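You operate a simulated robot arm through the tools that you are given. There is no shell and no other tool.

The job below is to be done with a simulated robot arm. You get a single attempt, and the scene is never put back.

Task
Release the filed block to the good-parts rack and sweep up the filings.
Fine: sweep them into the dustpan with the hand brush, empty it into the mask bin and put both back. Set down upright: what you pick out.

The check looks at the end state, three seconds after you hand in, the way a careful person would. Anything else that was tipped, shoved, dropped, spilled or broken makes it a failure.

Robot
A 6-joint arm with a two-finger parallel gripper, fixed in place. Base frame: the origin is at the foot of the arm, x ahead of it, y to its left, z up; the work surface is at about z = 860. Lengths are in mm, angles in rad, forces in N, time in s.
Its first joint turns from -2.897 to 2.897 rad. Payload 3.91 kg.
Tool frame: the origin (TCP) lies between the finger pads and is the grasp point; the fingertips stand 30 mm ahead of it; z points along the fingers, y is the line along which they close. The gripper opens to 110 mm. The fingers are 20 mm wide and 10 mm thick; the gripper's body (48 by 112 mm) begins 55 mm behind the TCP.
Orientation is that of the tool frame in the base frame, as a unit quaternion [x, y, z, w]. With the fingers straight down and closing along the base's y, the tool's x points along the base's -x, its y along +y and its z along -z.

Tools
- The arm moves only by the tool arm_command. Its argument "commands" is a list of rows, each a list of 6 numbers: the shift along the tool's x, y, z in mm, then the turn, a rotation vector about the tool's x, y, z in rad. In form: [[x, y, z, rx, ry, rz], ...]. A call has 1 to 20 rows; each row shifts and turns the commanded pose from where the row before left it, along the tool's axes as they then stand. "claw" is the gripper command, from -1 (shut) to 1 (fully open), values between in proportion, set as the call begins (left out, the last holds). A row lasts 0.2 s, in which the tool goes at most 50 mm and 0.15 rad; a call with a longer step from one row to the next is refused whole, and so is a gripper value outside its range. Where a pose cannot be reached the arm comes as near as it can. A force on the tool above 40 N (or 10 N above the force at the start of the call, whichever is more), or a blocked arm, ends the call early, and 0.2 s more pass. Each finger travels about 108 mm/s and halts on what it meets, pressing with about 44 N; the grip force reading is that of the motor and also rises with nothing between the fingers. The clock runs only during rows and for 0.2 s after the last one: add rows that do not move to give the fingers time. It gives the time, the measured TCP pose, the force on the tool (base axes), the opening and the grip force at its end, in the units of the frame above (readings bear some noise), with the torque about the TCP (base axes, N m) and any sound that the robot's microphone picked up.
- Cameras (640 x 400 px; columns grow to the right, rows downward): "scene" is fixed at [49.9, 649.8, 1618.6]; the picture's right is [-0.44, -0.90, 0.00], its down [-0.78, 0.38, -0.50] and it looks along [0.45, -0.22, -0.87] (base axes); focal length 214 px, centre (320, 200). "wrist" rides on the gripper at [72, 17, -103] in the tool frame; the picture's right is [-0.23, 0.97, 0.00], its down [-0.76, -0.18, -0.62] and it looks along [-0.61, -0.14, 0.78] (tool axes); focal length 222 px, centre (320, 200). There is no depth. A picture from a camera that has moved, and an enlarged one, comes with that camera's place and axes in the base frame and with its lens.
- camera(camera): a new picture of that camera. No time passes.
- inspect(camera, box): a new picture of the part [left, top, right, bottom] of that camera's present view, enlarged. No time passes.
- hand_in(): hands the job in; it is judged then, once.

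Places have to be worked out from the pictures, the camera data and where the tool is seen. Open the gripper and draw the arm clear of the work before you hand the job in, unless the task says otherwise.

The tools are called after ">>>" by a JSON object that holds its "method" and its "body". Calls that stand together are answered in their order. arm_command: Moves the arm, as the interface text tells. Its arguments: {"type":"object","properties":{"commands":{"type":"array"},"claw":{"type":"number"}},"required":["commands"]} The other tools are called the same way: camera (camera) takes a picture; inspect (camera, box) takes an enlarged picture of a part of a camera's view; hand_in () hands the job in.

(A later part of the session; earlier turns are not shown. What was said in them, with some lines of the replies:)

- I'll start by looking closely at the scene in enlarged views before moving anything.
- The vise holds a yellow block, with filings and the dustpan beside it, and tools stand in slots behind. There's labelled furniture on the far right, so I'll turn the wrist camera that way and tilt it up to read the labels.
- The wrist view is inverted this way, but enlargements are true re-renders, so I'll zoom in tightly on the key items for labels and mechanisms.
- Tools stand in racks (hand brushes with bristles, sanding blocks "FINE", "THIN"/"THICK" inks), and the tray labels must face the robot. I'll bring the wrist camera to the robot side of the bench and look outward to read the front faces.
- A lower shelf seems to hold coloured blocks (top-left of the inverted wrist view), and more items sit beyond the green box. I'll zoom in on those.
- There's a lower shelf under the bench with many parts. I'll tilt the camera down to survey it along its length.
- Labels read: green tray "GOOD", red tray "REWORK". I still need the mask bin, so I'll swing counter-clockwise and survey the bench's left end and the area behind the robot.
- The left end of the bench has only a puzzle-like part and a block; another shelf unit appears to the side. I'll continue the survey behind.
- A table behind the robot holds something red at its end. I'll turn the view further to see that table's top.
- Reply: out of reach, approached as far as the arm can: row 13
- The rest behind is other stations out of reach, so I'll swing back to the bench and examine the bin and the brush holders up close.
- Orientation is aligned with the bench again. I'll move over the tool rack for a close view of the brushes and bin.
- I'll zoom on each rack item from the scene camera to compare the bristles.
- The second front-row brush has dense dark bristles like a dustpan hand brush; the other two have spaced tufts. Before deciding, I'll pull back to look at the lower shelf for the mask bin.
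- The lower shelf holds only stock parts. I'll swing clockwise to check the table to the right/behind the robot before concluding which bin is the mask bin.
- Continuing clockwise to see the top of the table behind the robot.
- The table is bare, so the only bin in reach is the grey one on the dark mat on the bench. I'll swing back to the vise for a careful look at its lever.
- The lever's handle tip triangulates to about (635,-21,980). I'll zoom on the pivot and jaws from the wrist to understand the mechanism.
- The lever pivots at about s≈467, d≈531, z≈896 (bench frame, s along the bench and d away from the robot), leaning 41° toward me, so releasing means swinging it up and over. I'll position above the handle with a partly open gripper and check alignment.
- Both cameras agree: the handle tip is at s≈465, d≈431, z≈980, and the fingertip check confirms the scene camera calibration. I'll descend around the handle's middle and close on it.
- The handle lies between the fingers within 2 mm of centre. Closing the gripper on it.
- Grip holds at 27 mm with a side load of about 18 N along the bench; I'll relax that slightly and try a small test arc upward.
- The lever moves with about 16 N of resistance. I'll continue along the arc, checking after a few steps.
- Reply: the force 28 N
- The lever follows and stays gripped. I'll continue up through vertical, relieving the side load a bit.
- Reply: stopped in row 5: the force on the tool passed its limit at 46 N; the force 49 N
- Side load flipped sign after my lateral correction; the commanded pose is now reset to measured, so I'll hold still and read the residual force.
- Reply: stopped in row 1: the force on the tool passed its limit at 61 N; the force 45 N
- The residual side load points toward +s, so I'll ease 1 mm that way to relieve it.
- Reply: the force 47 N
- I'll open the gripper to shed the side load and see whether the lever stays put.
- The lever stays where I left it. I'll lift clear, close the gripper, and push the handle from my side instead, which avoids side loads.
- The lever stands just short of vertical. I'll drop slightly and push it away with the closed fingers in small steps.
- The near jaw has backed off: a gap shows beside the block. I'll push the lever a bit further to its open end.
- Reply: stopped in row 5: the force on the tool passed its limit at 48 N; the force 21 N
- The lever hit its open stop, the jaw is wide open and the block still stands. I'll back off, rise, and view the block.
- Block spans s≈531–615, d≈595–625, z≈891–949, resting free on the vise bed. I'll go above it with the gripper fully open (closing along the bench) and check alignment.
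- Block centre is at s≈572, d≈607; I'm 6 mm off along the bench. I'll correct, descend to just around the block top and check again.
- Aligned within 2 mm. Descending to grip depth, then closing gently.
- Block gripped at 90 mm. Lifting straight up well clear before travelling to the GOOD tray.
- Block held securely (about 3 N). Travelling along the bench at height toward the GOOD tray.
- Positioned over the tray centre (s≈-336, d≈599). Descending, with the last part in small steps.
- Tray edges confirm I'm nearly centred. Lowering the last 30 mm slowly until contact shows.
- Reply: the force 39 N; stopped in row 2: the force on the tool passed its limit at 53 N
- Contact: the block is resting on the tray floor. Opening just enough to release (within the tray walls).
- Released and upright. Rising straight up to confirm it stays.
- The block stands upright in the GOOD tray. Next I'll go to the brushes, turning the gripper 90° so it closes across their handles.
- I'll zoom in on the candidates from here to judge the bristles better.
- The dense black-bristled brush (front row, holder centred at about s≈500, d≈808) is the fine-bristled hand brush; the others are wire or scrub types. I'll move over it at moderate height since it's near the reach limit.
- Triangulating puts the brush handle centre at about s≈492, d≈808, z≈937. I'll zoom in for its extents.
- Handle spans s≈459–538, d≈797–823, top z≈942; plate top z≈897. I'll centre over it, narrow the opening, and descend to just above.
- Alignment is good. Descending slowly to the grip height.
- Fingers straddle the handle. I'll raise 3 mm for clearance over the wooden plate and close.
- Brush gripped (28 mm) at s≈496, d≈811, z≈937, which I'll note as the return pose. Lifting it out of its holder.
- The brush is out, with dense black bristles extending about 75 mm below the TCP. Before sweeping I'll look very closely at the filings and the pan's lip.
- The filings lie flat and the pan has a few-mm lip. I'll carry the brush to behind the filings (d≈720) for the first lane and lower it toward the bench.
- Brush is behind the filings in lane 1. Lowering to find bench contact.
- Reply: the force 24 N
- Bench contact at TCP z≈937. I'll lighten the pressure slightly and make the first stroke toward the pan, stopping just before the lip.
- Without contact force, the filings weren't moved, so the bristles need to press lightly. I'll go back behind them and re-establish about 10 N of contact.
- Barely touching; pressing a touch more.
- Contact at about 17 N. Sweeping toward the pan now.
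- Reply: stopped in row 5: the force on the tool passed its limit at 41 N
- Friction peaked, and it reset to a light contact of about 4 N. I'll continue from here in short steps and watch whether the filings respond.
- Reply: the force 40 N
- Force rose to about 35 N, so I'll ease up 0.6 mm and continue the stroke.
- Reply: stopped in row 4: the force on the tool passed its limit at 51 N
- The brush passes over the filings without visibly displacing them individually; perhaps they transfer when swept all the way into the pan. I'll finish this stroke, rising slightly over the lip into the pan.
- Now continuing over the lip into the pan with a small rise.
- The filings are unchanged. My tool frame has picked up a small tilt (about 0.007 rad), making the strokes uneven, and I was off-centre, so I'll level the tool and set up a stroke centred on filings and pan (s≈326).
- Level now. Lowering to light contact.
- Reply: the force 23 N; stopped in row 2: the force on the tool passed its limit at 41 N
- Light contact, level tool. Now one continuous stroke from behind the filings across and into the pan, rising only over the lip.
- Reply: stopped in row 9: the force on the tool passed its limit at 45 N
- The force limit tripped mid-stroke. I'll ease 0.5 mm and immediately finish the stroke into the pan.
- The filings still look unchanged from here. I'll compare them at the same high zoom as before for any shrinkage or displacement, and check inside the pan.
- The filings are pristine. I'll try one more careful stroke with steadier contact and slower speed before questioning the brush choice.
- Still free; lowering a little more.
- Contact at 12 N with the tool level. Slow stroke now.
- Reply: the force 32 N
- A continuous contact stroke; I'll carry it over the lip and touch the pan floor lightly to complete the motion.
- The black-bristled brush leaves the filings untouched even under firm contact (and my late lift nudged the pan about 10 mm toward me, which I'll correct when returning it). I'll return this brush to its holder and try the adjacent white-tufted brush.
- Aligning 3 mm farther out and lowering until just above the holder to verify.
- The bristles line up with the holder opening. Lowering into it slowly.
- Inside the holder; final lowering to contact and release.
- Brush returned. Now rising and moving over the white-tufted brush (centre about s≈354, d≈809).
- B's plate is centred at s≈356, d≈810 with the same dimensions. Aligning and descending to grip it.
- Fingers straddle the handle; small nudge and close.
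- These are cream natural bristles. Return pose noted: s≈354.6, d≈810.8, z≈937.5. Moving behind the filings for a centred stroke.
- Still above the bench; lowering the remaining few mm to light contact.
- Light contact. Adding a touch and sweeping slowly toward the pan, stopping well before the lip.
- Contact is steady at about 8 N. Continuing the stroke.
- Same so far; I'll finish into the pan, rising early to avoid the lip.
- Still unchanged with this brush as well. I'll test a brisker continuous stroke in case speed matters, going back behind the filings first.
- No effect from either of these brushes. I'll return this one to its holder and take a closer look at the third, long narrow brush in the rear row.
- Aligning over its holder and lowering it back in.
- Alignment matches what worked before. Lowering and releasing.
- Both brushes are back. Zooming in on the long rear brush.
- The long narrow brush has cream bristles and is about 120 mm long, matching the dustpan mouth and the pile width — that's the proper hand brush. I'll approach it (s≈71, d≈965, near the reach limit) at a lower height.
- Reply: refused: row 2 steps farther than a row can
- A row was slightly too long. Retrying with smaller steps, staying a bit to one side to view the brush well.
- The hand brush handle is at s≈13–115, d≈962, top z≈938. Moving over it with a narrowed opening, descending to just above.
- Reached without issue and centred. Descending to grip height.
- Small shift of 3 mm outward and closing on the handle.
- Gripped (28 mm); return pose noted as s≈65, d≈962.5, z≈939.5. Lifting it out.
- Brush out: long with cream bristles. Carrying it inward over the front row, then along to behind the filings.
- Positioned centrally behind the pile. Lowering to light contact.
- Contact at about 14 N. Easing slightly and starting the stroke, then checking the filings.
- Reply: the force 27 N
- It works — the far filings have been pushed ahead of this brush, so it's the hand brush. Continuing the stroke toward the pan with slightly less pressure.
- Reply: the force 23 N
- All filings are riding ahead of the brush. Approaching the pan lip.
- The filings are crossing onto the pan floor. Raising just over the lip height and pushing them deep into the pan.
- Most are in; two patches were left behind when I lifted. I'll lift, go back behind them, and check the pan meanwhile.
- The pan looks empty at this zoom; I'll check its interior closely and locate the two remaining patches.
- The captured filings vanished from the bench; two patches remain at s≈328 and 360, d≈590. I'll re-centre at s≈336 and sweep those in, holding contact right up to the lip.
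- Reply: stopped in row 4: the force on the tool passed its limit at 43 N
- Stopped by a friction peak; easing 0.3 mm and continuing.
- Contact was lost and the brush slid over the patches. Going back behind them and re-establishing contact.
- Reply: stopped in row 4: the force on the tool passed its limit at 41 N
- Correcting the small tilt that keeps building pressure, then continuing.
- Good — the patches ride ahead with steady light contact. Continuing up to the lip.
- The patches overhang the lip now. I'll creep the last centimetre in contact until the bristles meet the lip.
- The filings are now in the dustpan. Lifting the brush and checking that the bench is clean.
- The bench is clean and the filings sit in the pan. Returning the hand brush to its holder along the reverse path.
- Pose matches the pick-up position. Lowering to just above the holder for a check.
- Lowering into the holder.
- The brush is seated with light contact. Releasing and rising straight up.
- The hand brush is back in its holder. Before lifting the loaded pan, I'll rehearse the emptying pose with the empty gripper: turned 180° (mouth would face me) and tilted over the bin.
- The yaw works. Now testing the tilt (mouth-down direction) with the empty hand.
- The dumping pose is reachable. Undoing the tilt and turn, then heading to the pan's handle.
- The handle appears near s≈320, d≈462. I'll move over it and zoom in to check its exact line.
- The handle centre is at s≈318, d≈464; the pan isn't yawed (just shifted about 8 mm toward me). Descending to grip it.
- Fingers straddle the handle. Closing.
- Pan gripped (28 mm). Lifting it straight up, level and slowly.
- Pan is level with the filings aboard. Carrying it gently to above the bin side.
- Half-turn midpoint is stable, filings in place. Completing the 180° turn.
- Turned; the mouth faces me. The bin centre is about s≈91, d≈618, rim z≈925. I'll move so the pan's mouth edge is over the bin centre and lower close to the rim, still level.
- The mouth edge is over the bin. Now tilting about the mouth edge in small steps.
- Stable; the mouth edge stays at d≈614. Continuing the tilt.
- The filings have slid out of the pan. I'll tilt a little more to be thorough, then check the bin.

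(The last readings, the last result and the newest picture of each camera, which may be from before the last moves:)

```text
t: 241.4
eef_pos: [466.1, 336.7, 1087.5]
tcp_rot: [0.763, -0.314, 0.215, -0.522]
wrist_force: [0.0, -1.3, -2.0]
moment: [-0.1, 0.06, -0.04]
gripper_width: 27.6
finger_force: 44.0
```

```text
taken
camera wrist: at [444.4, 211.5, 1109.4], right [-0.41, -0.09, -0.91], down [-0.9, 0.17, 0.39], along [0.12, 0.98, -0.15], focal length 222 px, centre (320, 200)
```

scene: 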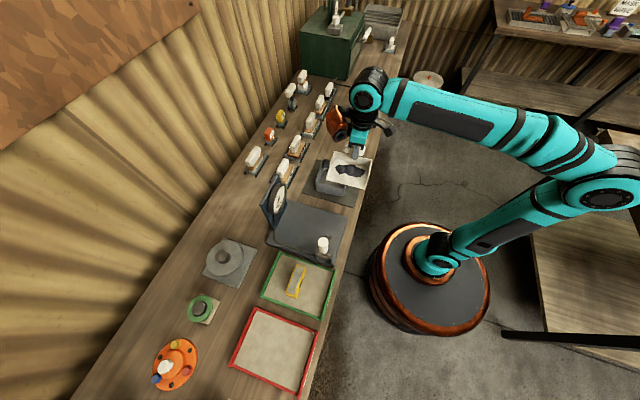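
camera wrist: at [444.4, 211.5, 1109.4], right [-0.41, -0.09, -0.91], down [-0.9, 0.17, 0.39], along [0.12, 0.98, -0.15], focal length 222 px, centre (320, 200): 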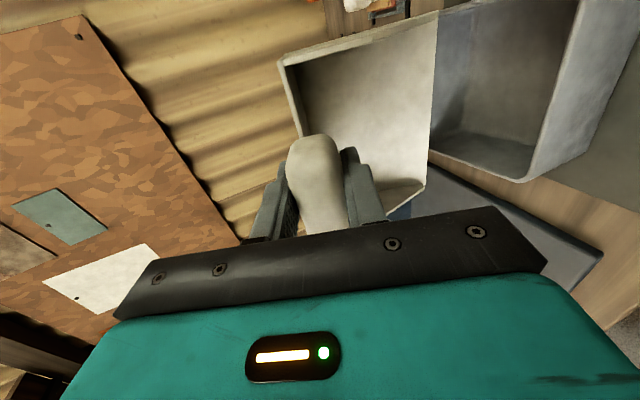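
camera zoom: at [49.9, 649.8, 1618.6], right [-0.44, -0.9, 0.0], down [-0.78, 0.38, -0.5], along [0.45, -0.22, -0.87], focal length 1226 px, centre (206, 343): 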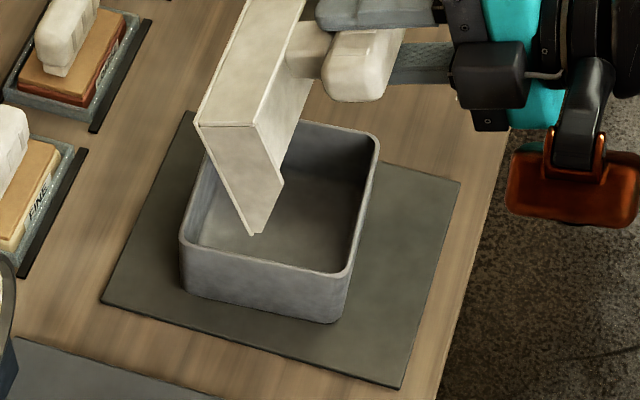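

The pan is empty. Lifting a bit and un-tilting it to see into the bin.

>>> {"method": "arm_command", "body": {"commands": [[0, -28, -11, 0, 0, 0], [0, -8.4, 9.3, -0.1, 0, 0], [0, -8.4, 9.3, -0.1, 0, 0], [0, -8.4, 9.3, -0.1, 0, 0], [0, -8.4, 9.3, -0.1, 0, 0], [0, -8.4, 9.3, -0.1, 0, 0], [0, -8.4, 9.3, -0.1, 0, 0], [0, -8.4, 9.3, -0.1, 0, 0], [0, -8.4, 9.3, -0.1, 0, 0], [0, -8.4, 9.3, -0.1, 0, 0], [0, -8.4, 9.3, -0.1, 0, 0], [0, -8.4, 9.3, -0.1, 0, 0], [0, -8.4, 9.3, -0.1, 0, 0], [0, 0, 0, 0, 0, 0]]}}

>>> {"method": "arm_command", "body": {"commands": [[0, -30, -20, 0, 0, 0], [0, -30, -10, 0, 0, 0], [0, 0, 0, 0, 0, 0]]}}

>>> {"method": "inspect", "body": {"camera": "scene", "box": [290, 130, 390, 220]}}

>>> {"method": "camera", "body": {"camera": "wrist"}}

```text
t: 244.4
eef_pos: [566.1, 438.4, 1090.6]
tcp_rot: [0.924, -0.381, 0.0, 0.0]
wrist_force: [-0.2, 0.2, -3.0]
moment: [0.04, -0.08, 0.03]
gripper_width: 27.8
finger_force: 44.4
```

```text
t: 245.2
eef_pos: [610.1, 480.4, 1119.3]
tcp_rot: [0.924, -0.381, 0.0, 0.0]
wrist_force: [-0.1, -0.4, -2.7]
moment: [0.02, -0.07, -0.03]
gripper_width: 27.7
finger_force: 44.2
```

```text
4.44 times, centred on (340, 175) of scene
camera zoom: at [49.9, 649.8, 1618.6], right [-0.44, -0.9, 0.0], down [-0.78, 0.38, -0.5], along [0.45, -0.22, -0.87], focal length 953 px, centre (231, 311)
```

zoom: 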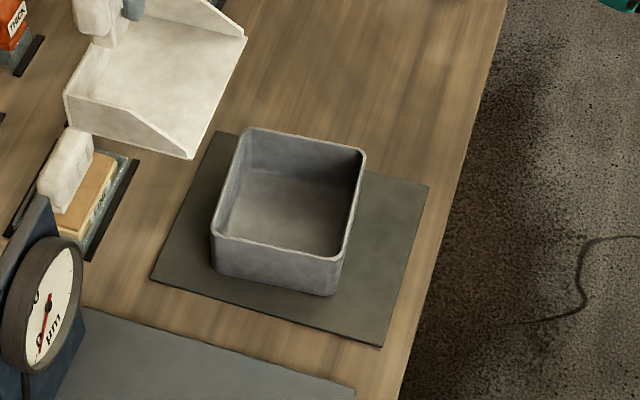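

```text
taken
camera wrist: at [648.3, 415.0, 1221.6], right [-0.85, -0.53, 0.0], down [-0.41, 0.66, 0.62], along [-0.33, 0.53, -0.78], focal length 222 px, centre (320, 200)
```

wrist: 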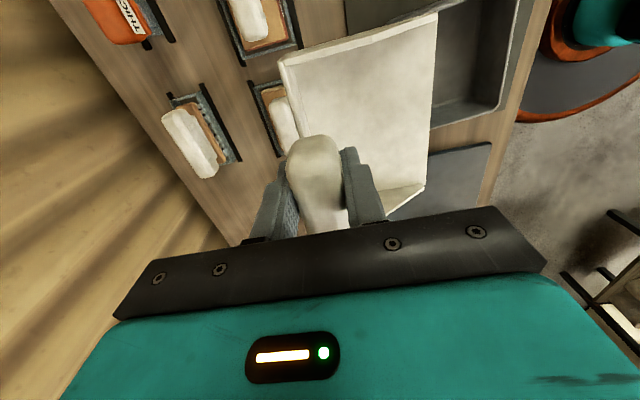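

No filings visible on bench or mat; I'll zoom into the bin interior and surroundings to be sure.

>>> {"method": "inspect", "body": {"camera": "scene", "box": [310, 150, 360, 190]}}

>>> {"method": "inspect", "body": {"camera": "wrist", "box": [410, 0, 560, 160]}}

>>> {"method": "inspect", "body": {"camera": "scene", "box": [340, 120, 440, 300]}}

```text
10.00 times, centred on (335, 170) of scene
camera zoom: at [49.9, 649.8, 1618.6], right [-0.44, -0.9, 0.0], down [-0.78, 0.38, -0.5], along [0.45, -0.22, -0.87], focal length 2145 px, centre (170, 500)
```

zoom: 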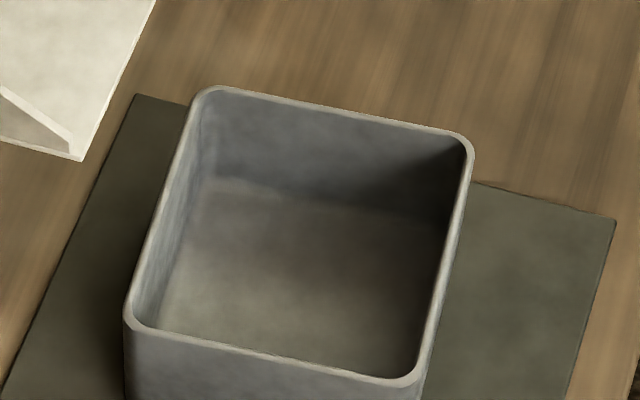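

```text
2.50 times, centred on (485, 80) of wrist
camera zoom: at [648.3, 415.0, 1221.6], right [-0.85, -0.53, 0.0], down [-0.41, 0.66, 0.62], along [-0.33, 0.53, -0.78], focal length 555 px, centre (-92, 500)
```

zoom: 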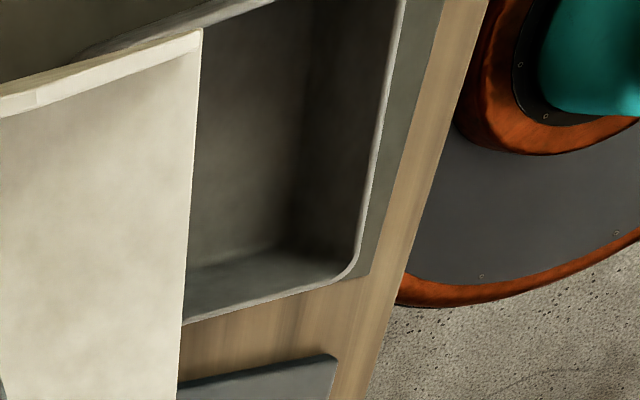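

```text
2.22 times, centred on (390, 210) of scene
camera zoom: at [49.9, 649.8, 1618.6], right [-0.44, -0.9, 0.0], down [-0.78, 0.38, -0.5], along [0.45, -0.22, -0.87], focal length 477 px, centre (164, 178)
```

zoom: 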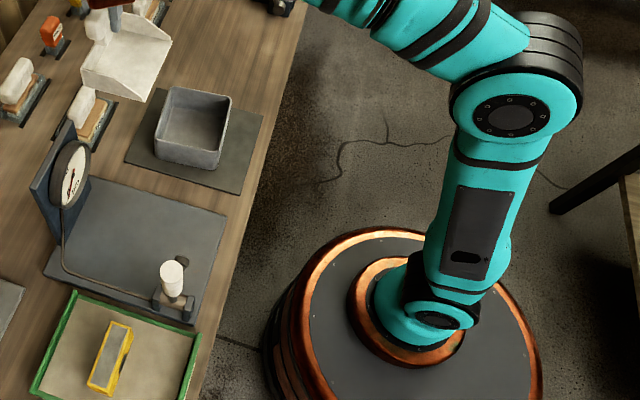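

Nothing has spilled anywhere; the filings are gone into the bin. Moving the pan back to the turning spot and reversing the 180° turn.

>>> {"method": "arm_command", "body": {"commands": [[0, 20, 0, 0, 0, 0], [0, 35, 0, 0, 0, 0], [0, 40, 0, 0, 0, 0], [0, 40, 0, 0, 0, 0], [0, 40, 0, 0, 0, 0], [0, 35, 0, 0, 0, 0], [0, 20, 0, 0, 0, 0], [0, 0, 0, 0, 0, 0]]}}

>>> {"method": "arm_command", "body": {"commands": [[0, 0, 0, 0, 0, 0.1], [0, 0, 0, 0, 0, 0.12], [0, 0, 0, 0, 0, 0.12], [0, 0, 0, 0, 0, 0.12], [0, 0, 0, 0, 0, 0.12], [0, 0, 0, 0, 0, 0.12], [0, 0, 0, 0, 0, 0.12], [0, 0, 0, 0, 0, 0.12], [0, 0, 0, 0, 0, 0.12], [0, 0, 0, 0, 0, 0.12], [0, 0, 0, 0, 0, 0.12], [0, 0, 0, 0, 0, 0.12], [0, 0, 0, 0, 0, 0.12], [0, 0, 0, 0, 0, 0.12], [0, 0, 0, 0, 0, 0.12], [0, 0, 0, 0, 0, 0.12], [0, 0, 0, 0, 0, 0.12]]}}

>>> {"method": "arm_command", "body": {"commands": [[0, 0, 0, 0, 0, 0.12], [0, 0, 0, 0, 0, 0.12], [0, 0, 0, 0, 0, 0.12], [0, 0, 0, 0, 0, 0.12], [0, 0, 0, 0, 0, 0.12], [0, 0, 0, 0, 0, 0.12], [0, 0, 0, 0, 0, 0.12], [0, 0, 0, 0, 0, 0.12], [0, 0, 0, 0, 0, 0.1016], [0, 0, 0, 0, 0, 0.06], [0, 0, 0, 0, 0, 0]]}}

>>> {"method": "camera", "body": {"camera": "wrist"}}

```text
t: 247.0
eef_pos: [445.7, 315.3, 1118.5]
tcp_rot: [0.924, -0.382, 0.0, 0.0]
wrist_force: [-0.3, -0.2, -1.8]
moment: [0.02, -0.05, 0.02]
gripper_width: 27.9
finger_force: 44.1
```

```text
t: 250.6
eef_pos: [446.2, 317.5, 1121.3]
tcp_rot: [-0.165, 0.986, 0.0, -0.001]
wrist_force: [-0.2, -0.5, -2.6]
moment: [-0.07, -0.03, 0.02]
gripper_width: 27.6
finger_force: 43.8
```

```text
t: 253.0
eef_pos: [445.2, 316.2, 1120.7]
tcp_rot: [0.384, 0.924, -0.001, 0.0]
wrist_force: [0.3, -0.1, -2.4]
moment: [-0.04, 0.07, 0.02]
gripper_width: 27.8
finger_force: 43.6
```

```text
taken
camera wrist: at [405.4, 378.1, 1223.3], right [0.85, 0.53, 0.0], down [0.41, -0.66, 0.62], along [0.33, -0.53, -0.78], focal length 222 px, centre (320, 200)
```

wrist: 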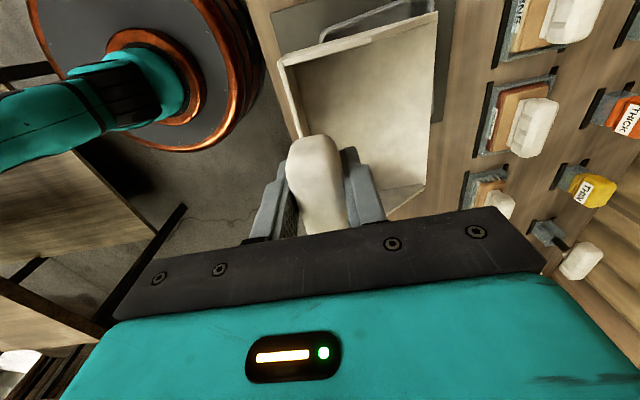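

Pan is empty and square again. Carrying it back to its place on the bench (about 8 mm farther in than where I picked it up, to undo my nudge).

>>> {"method": "arm_command", "body": {"commands": [[-15, -4, 0, 0, 0, 0], [-30, -9, 0, 0, 0, 0], [-40, -12, 0, 0, 0, 0], [-40, -12, 0, 0, 0, 0], [-40, -12, 0, 0, 0, 0], [-35, -10, 0, 0, 0, 0], [-26.4, -8, 0, 0, 0, 0], [0, 0, 40, 0, 0, 0], [0, 0, 40, 0, 0, 0], [0, 0, 40, 0, 0, 0], [0, 0, 25, 0, 0, 0], [0, 0, 0, 0, 0, 0]]}}

>>> {"method": "inspect", "body": {"camera": "scene", "box": [330, 125, 394, 165]}}

>>> {"method": "camera", "body": {"camera": "wrist"}}

```text
t: 255.6
eef_pos: [556.7, 105.8, 971.5]
tcp_rot: [0.383, 0.924, -0.001, -0.001]
wrist_force: [0.2, 0.0, -2.7]
moment: [-0.03, 0.06, 0.06]
gripper_width: 27.7
finger_force: 44.7
```

```text
10.00 times, centred on (362, 145) of scene
camera zoom: at [49.9, 649.8, 1618.6], right [-0.44, -0.9, 0.0], down [-0.78, 0.38, -0.5], along [0.45, -0.22, -0.87], focal length 2145 px, centre (-100, 750)
```

zoom: 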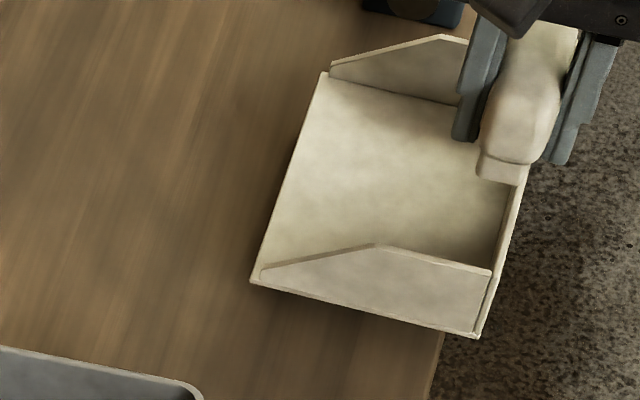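

```text
taken
camera wrist: at [516.3, 168.4, 1074.7], right [0.85, 0.53, 0.0], down [0.41, -0.66, 0.62], along [0.33, -0.53, -0.78], focal length 222 px, centre (320, 200)
```

wrist: 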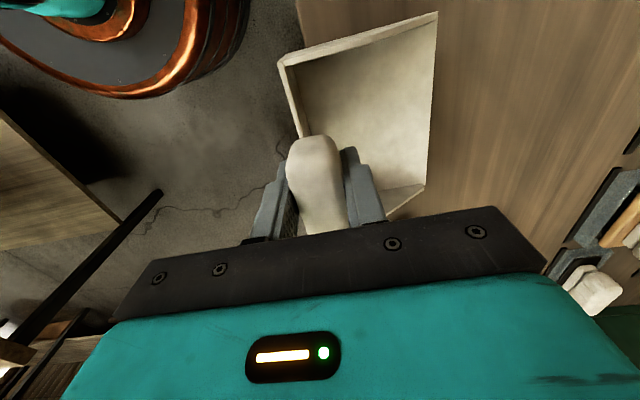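

Comparing with the original picture, the pan should go about 6 mm farther in (+d) and 1 mm back along s. Correcting and lowering to contact.

>>> {"method": "arm_command", "body": {"commands": [[1, 6, 5, 0, 0, 0], [0, 0, 8, 0, 0, 0], [0, 0, 6, 0, 0, 0], [0, 0, 2, 0, 0, 0], [0, 0, 0, 0, 0, 0]]}}

>>> {"method": "arm_command", "body": {"commands": [[0, 0, 1.5, 0, 0, 0], [0, 0, 1, 0, 0, 0], [0, 0, 0, 0, 0, 0]]}}

>>> {"method": "inspect", "body": {"camera": "scene", "box": [330, 125, 394, 165]}}

```text
t: 256.8
eef_pos: [560.7, 113.3, 953.4]
tcp_rot: [0.382, 0.924, 0.0, 0.0]
wrist_force: [0.5, -0.2, -2.4]
moment: [-0.06, 0.05, 0.01]
gripper_width: 27.7
finger_force: 43.9
```

```text
t: 257.6
eef_pos: [559.8, 114.1, 952.7]
tcp_rot: [0.382, 0.924, -0.001, -0.001]
wrist_force: [0.3, 0.3, -3.2]
moment: [0.0, 0.07, 0.0]
gripper_width: 27.6
finger_force: 44.0
```

```text
10.00 times, centred on (362, 145) of scene
camera zoom: at [49.9, 649.8, 1618.6], right [-0.44, -0.9, 0.0], down [-0.78, 0.38, -0.5], along [0.45, -0.22, -0.87], focal length 2145 px, centre (-100, 750)
```

zoom: 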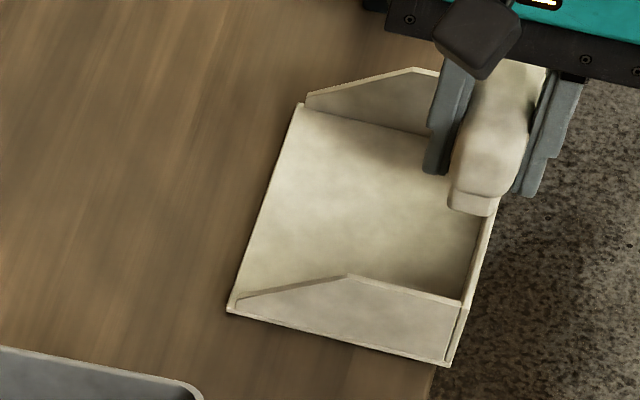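

Nearly at the original place; tiny correction and lowering to contact.

>>> {"method": "arm_command", "body": {"commands": [[0, -1.3, 1.5, 0, 0, 0], [0, 0, 1, 0, 0, 0], [0, 0, 0, 0, 0, 0]]}}

>>> {"method": "arm_command", "body": {"commands": [[0, 0, 1, 0, 0, 0], [0, 0, 0.7, 0, 0, 0], [0, 0, 0, 0, 0, 0]]}}

```text
t: 258.4
eef_pos: [558.9, 112.5, 950.6]
tcp_rot: [0.383, 0.924, -0.001, 0.001]
wrist_force: [-0.7, 0.5, -2.0]
moment: [-0.03, 0.06, 0.0]
gripper_width: 28.0
finger_force: 44.4
```

```text
t: 259.2
eef_pos: [558.6, 112.6, 947.8]
tcp_rot: [0.383, 0.924, -0.001, 0.0]
wrist_force: [-0.1, -0.2, -2.8]
moment: [-0.04, 0.09, 0.02]
gripper_width: 27.8
finger_force: 44.0
```

Still hanging; continuing down in sub-millimetre steps.

>>> {"method": "arm_command", "body": {"commands": [[0, 0, 0.8, 0, 0, 0], [0, 0, 0.8, 0, 0, 0], [0, 0, 0, 0, 0, 0]]}}

>>> {"method": "inspect", "body": {"camera": "scene", "box": [330, 125, 394, 165]}}

```text
t: 260.0
eef_pos: [558.9, 112.3, 945.7]
tcp_rot: [0.382, 0.924, 0.0, 0.0]
wrist_force: [1.8, 4.6, 13.9]
moment: [1.18, 0.46, -0.27]
gripper_width: 27.8
finger_force: 44.3
```

```text
10.00 times, centred on (362, 145) of scene
camera zoom: at [49.9, 649.8, 1618.6], right [-0.44, -0.9, 0.0], down [-0.78, 0.38, -0.5], along [0.45, -0.22, -0.87], focal length 2145 px, centre (-100, 750)
```

zoom: 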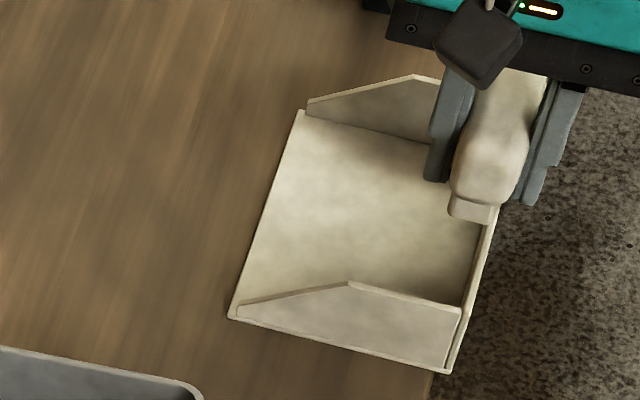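

On the bench within about 1 mm of its original place. Releasing and rising.

>>> {"method": "arm_command", "body": {"commands": [[0, 0, 0, 0, 0, 0], [0, 0, 0, 0, 0, 0], [0, 0, 0, 0, 0, 0]], "claw": 0.27}}

>>> {"method": "arm_command", "body": {"commands": [[0, 0, -10, 0, 0, 0], [0, 0, -25, 0, 0, 0], [0, 0, -40, 0, 0, 0], [0, 0, -45, 0, 0, 0], [0, 0, -45, 0, 0, 0], [0, 0, -45, 0, 0, 0], [0, 0, -40, 0, 0, 0], [0, 0, 0, 0, 0, 0]]}}

>>> {"method": "inspect", "body": {"camera": "scene", "box": [330, 125, 394, 165]}}

>>> {"method": "inspect", "body": {"camera": "scene", "box": [240, 60, 400, 220]}}

>>> {"method": "inspect", "body": {"camera": "scene", "box": [130, 180, 370, 400]}}

```text
t: 260.8
eef_pos: [558.7, 112.1, 945.4]
tcp_rot: [0.382, 0.924, 0.0, -0.001]
wrist_force: [-0.1, -0.4, -0.1]
moment: [0.01, -0.04, 0.02]
gripper_width: 69.9
finger_force: 0.0
```

```text
t: 262.6
eef_pos: [558.9, 113.5, 1195.2]
tcp_rot: [0.383, 0.924, -0.001, 0.0]
wrist_force: [-0.1, 0.6, -0.6]
moment: [0.01, 0.02, 0.01]
gripper_width: 69.8
finger_force: 0.1
```

```text
10.00 times, centred on (362, 145) of scene
camera zoom: at [49.9, 649.8, 1618.6], right [-0.44, -0.9, 0.0], down [-0.78, 0.38, -0.5], along [0.45, -0.22, -0.87], focal length 2145 px, centre (-100, 750)
```

zoom: 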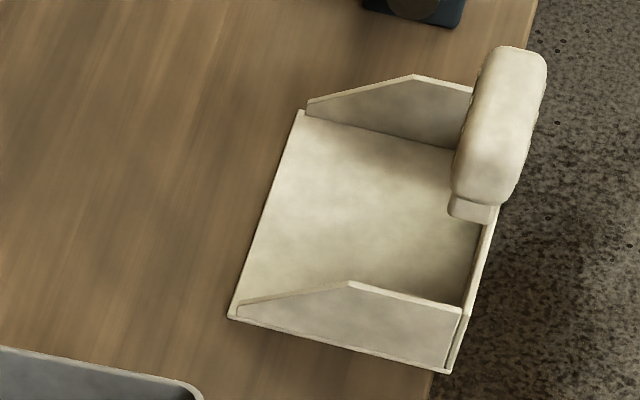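

```text
2.50 times, centred on (320, 140) of scene
camera zoom: at [49.9, 649.8, 1618.6], right [-0.44, -0.9, 0.0], down [-0.78, 0.38, -0.5], along [0.45, -0.22, -0.87], focal length 536 px, centre (320, 350)
```

zoom: 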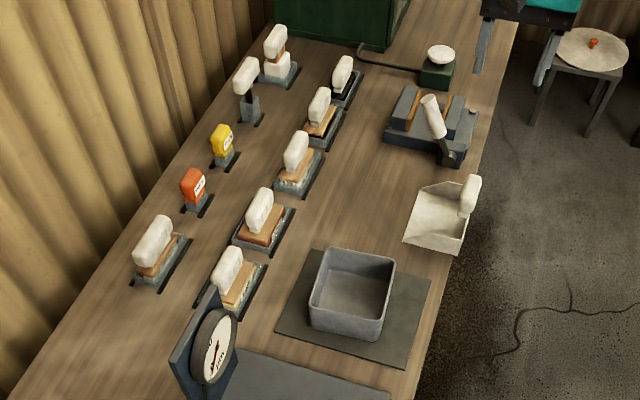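

```text
1.82 times, centred on (250, 290) of scene
camera zoom: at [49.9, 649.8, 1618.6], right [-0.44, -0.9, 0.0], down [-0.78, 0.38, -0.5], along [0.45, -0.22, -0.87], focal length 390 px, centre (447, 36)
```

zoom: 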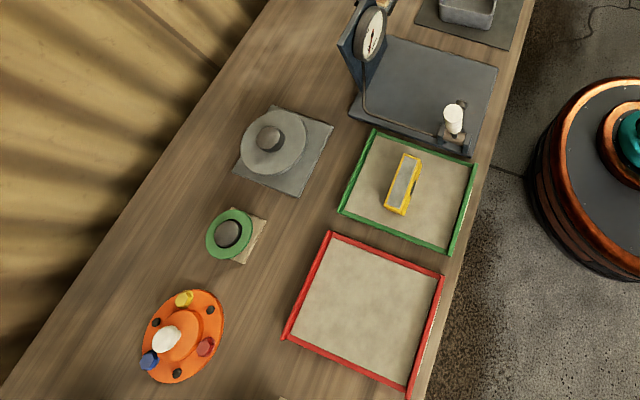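

Everything looks in place. I'll check the brush holders against the original views and look straight into the bin with the wrist camera on the way out.

>>> {"method": "arm_command", "body": {"commands": [[30, 10, 0, 0, 0, 0], [45, 10, 0, 0, 0, 0], [45, 10, 0, 0, 0, 0], [45, 10, 0, 0, 0, 0], [45, 10, 0, 0, 0, 0], [45, 10, 0, 0, 0, 0], [20, 10, 0, 0, 0, 0], [0, 0, 0, 0, 0, 0]], "claw": 1}}

>>> {"method": "camera", "body": {"camera": "wrist"}}

>>> {"method": "inspect", "body": {"camera": "wrist", "box": [250, 40, 440, 180]}}

>>> {"method": "inspect", "body": {"camera": "scene", "box": [308, 94, 340, 118]}}

>>> {"method": "inspect", "body": {"camera": "scene", "box": [280, 105, 328, 135]}}

>>> {"method": "inspect", "body": {"camera": "scene", "box": [240, 140, 272, 180]}}

```text
t: 264.4
eef_pos: [413.4, 357.9, 1195.9]
tcp_rot: [0.384, 0.923, 0.0, 0.0]
wrist_force: [-0.1, -0.1, -0.5]
moment: [0.0, -0.01, -0.02]
gripper_width: 109.9
finger_force: 0.0
```

```text
taken
camera wrist: at [374.6, 419.3, 1298.2], right [0.85, 0.53, 0.0], down [0.41, -0.66, 0.62], along [0.33, -0.53, -0.78], focal length 222 px, centre (320, 200)
```

wrist: 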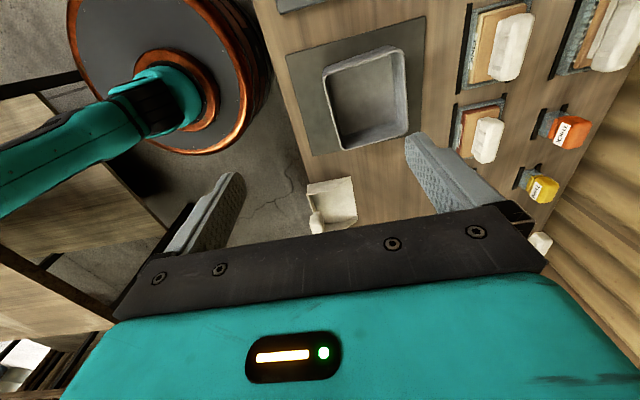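

```text
2.86 times, centred on (345, 110) of wrist
camera zoom: at [374.6, 419.3, 1298.2], right [0.85, 0.53, 0.0], down [0.41, -0.66, 0.62], along [0.33, -0.53, -0.78], focal length 635 px, centre (249, 457)
```

zoom: 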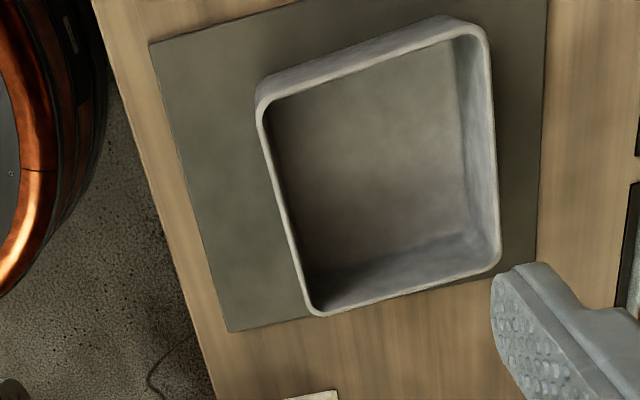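

```text
16.00 times, centred on (324, 106) of scene
camera zoom: at [49.9, 649.8, 1618.6], right [-0.44, -0.9, 0.0], down [-0.78, 0.38, -0.5], along [0.45, -0.22, -0.87], focal length 3432 px, centre (256, 1704)
```

zoom: 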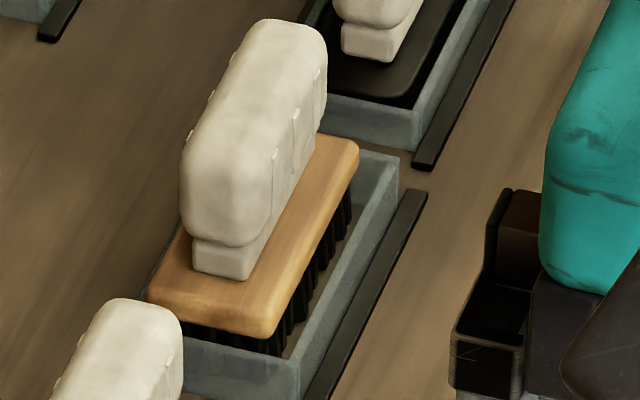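

```text
13.33 times, centred on (304, 120) of scene
camera zoom: at [49.9, 649.8, 1618.6], right [-0.44, -0.9, 0.0], down [-0.78, 0.38, -0.5], along [0.45, -0.22, -0.87], focal length 2860 px, centre (533, 1267)
```

zoom: 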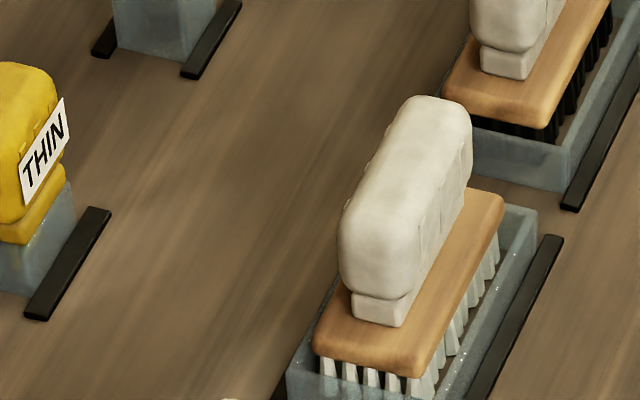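

```text
10.00 times, centred on (256, 160) of scene
camera zoom: at [49.9, 649.8, 1618.6], right [-0.44, -0.9, 0.0], down [-0.78, 0.38, -0.5], along [0.45, -0.22, -0.87], focal length 2145 px, centre (960, 600)
```

zoom: 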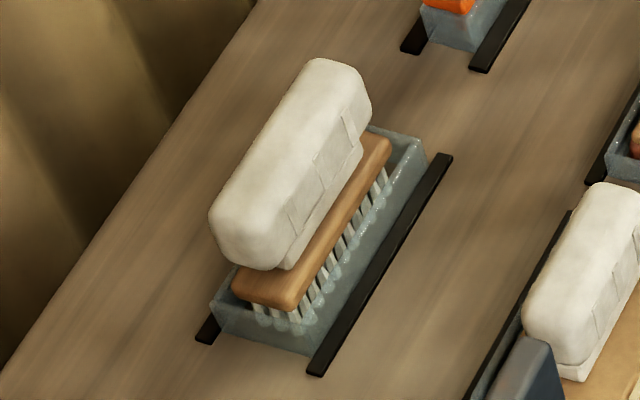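

All tools sit upright in their holders, the pan is back, the block stands in the GOOD tray and no filings are left anywhere on the bench. I'll draw the arm clear with the gripper open.

>>> {"method": "arm_command", "body": {"commands": [[0, -35, -20, 0, 0, 0], [0, -40, -20, 0, 0, 0], [0, -40, -10, 0, 0, 0], [0, -40, 0, 0, 0, 0], [0, 0, 0, 0, 0, 0]], "claw": 1}}

>>> {"method": "camera", "body": {"camera": "scene"}}

>>> {"method": "inspect", "body": {"camera": "scene", "box": [240, 230, 360, 340]}}

```text
t: 265.6
eef_pos: [303.9, 248.4, 1247.0]
tcp_rot: [0.383, 0.924, 0.0, 0.0]
wrist_force: [0.1, -0.5, -0.5]
moment: [0.0, 0.03, 0.01]
gripper_width: 110.0
finger_force: 0.1
```

```text
taken
```

scene: 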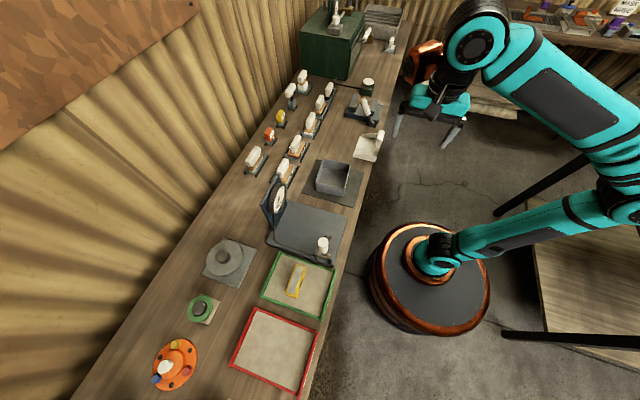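

```text
3.64 times, centred on (300, 285) of scene
camera zoom: at [49.9, 649.8, 1618.6], right [-0.44, -0.9, 0.0], down [-0.78, 0.38, -0.5], along [0.45, -0.22, -0.87], focal length 780 px, centre (393, -109)
```

zoom: 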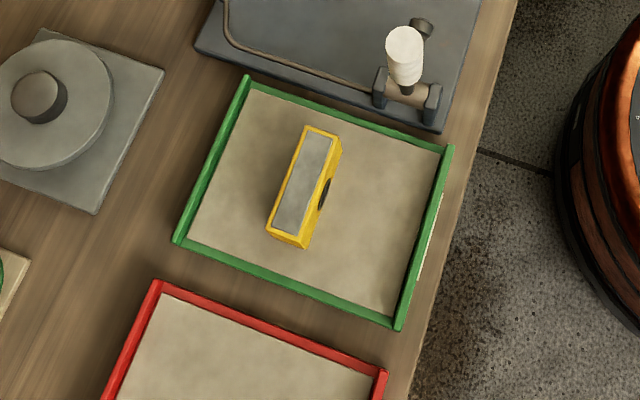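

The arm is clear with the gripper open, and every visible end state matches the task: block upright in the GOOD tray, bench swept, pan emptied over the only reachable bin, and brush and pan back in place. Handing in.

>>> {"method": "hand_in", "body": {}}

```text
The job is handed in.
```

I've handed in the job. The filed block is in the good-parts tray, and the filings were swept up and emptied, but I can't confirm two things about the emptying.

- **Block:** I opened the vise with its lever and set the block upright in the green tray labelled "GOOD". The vise is left open.
- **Sweeping:** I swept the filings into the dustpan with the long, narrow brush from the back row. I tried two shorter brushes first. They didn't move the filings, and both went back into their holders, one of them about 3 mm off its original spot.
- **Emptying:** I emptied the dustpan over the grey bin on the dark mat.
    - **Which bin:** I never found a bin labelled "mask". I used this one because it was the only bin within reach.
    - **Contents:** The filings left the pan while it was tilted over the bin. They don't show inside the bin, and none were visible on the bench, mat or floor.
- **Put back:** The hand brush is in its holder. While sweeping I pushed the dustpan about 10 mm toward the robot. I set it back within about 1 mm of where it started.

The gripper is open and the arm is clear of the bench.
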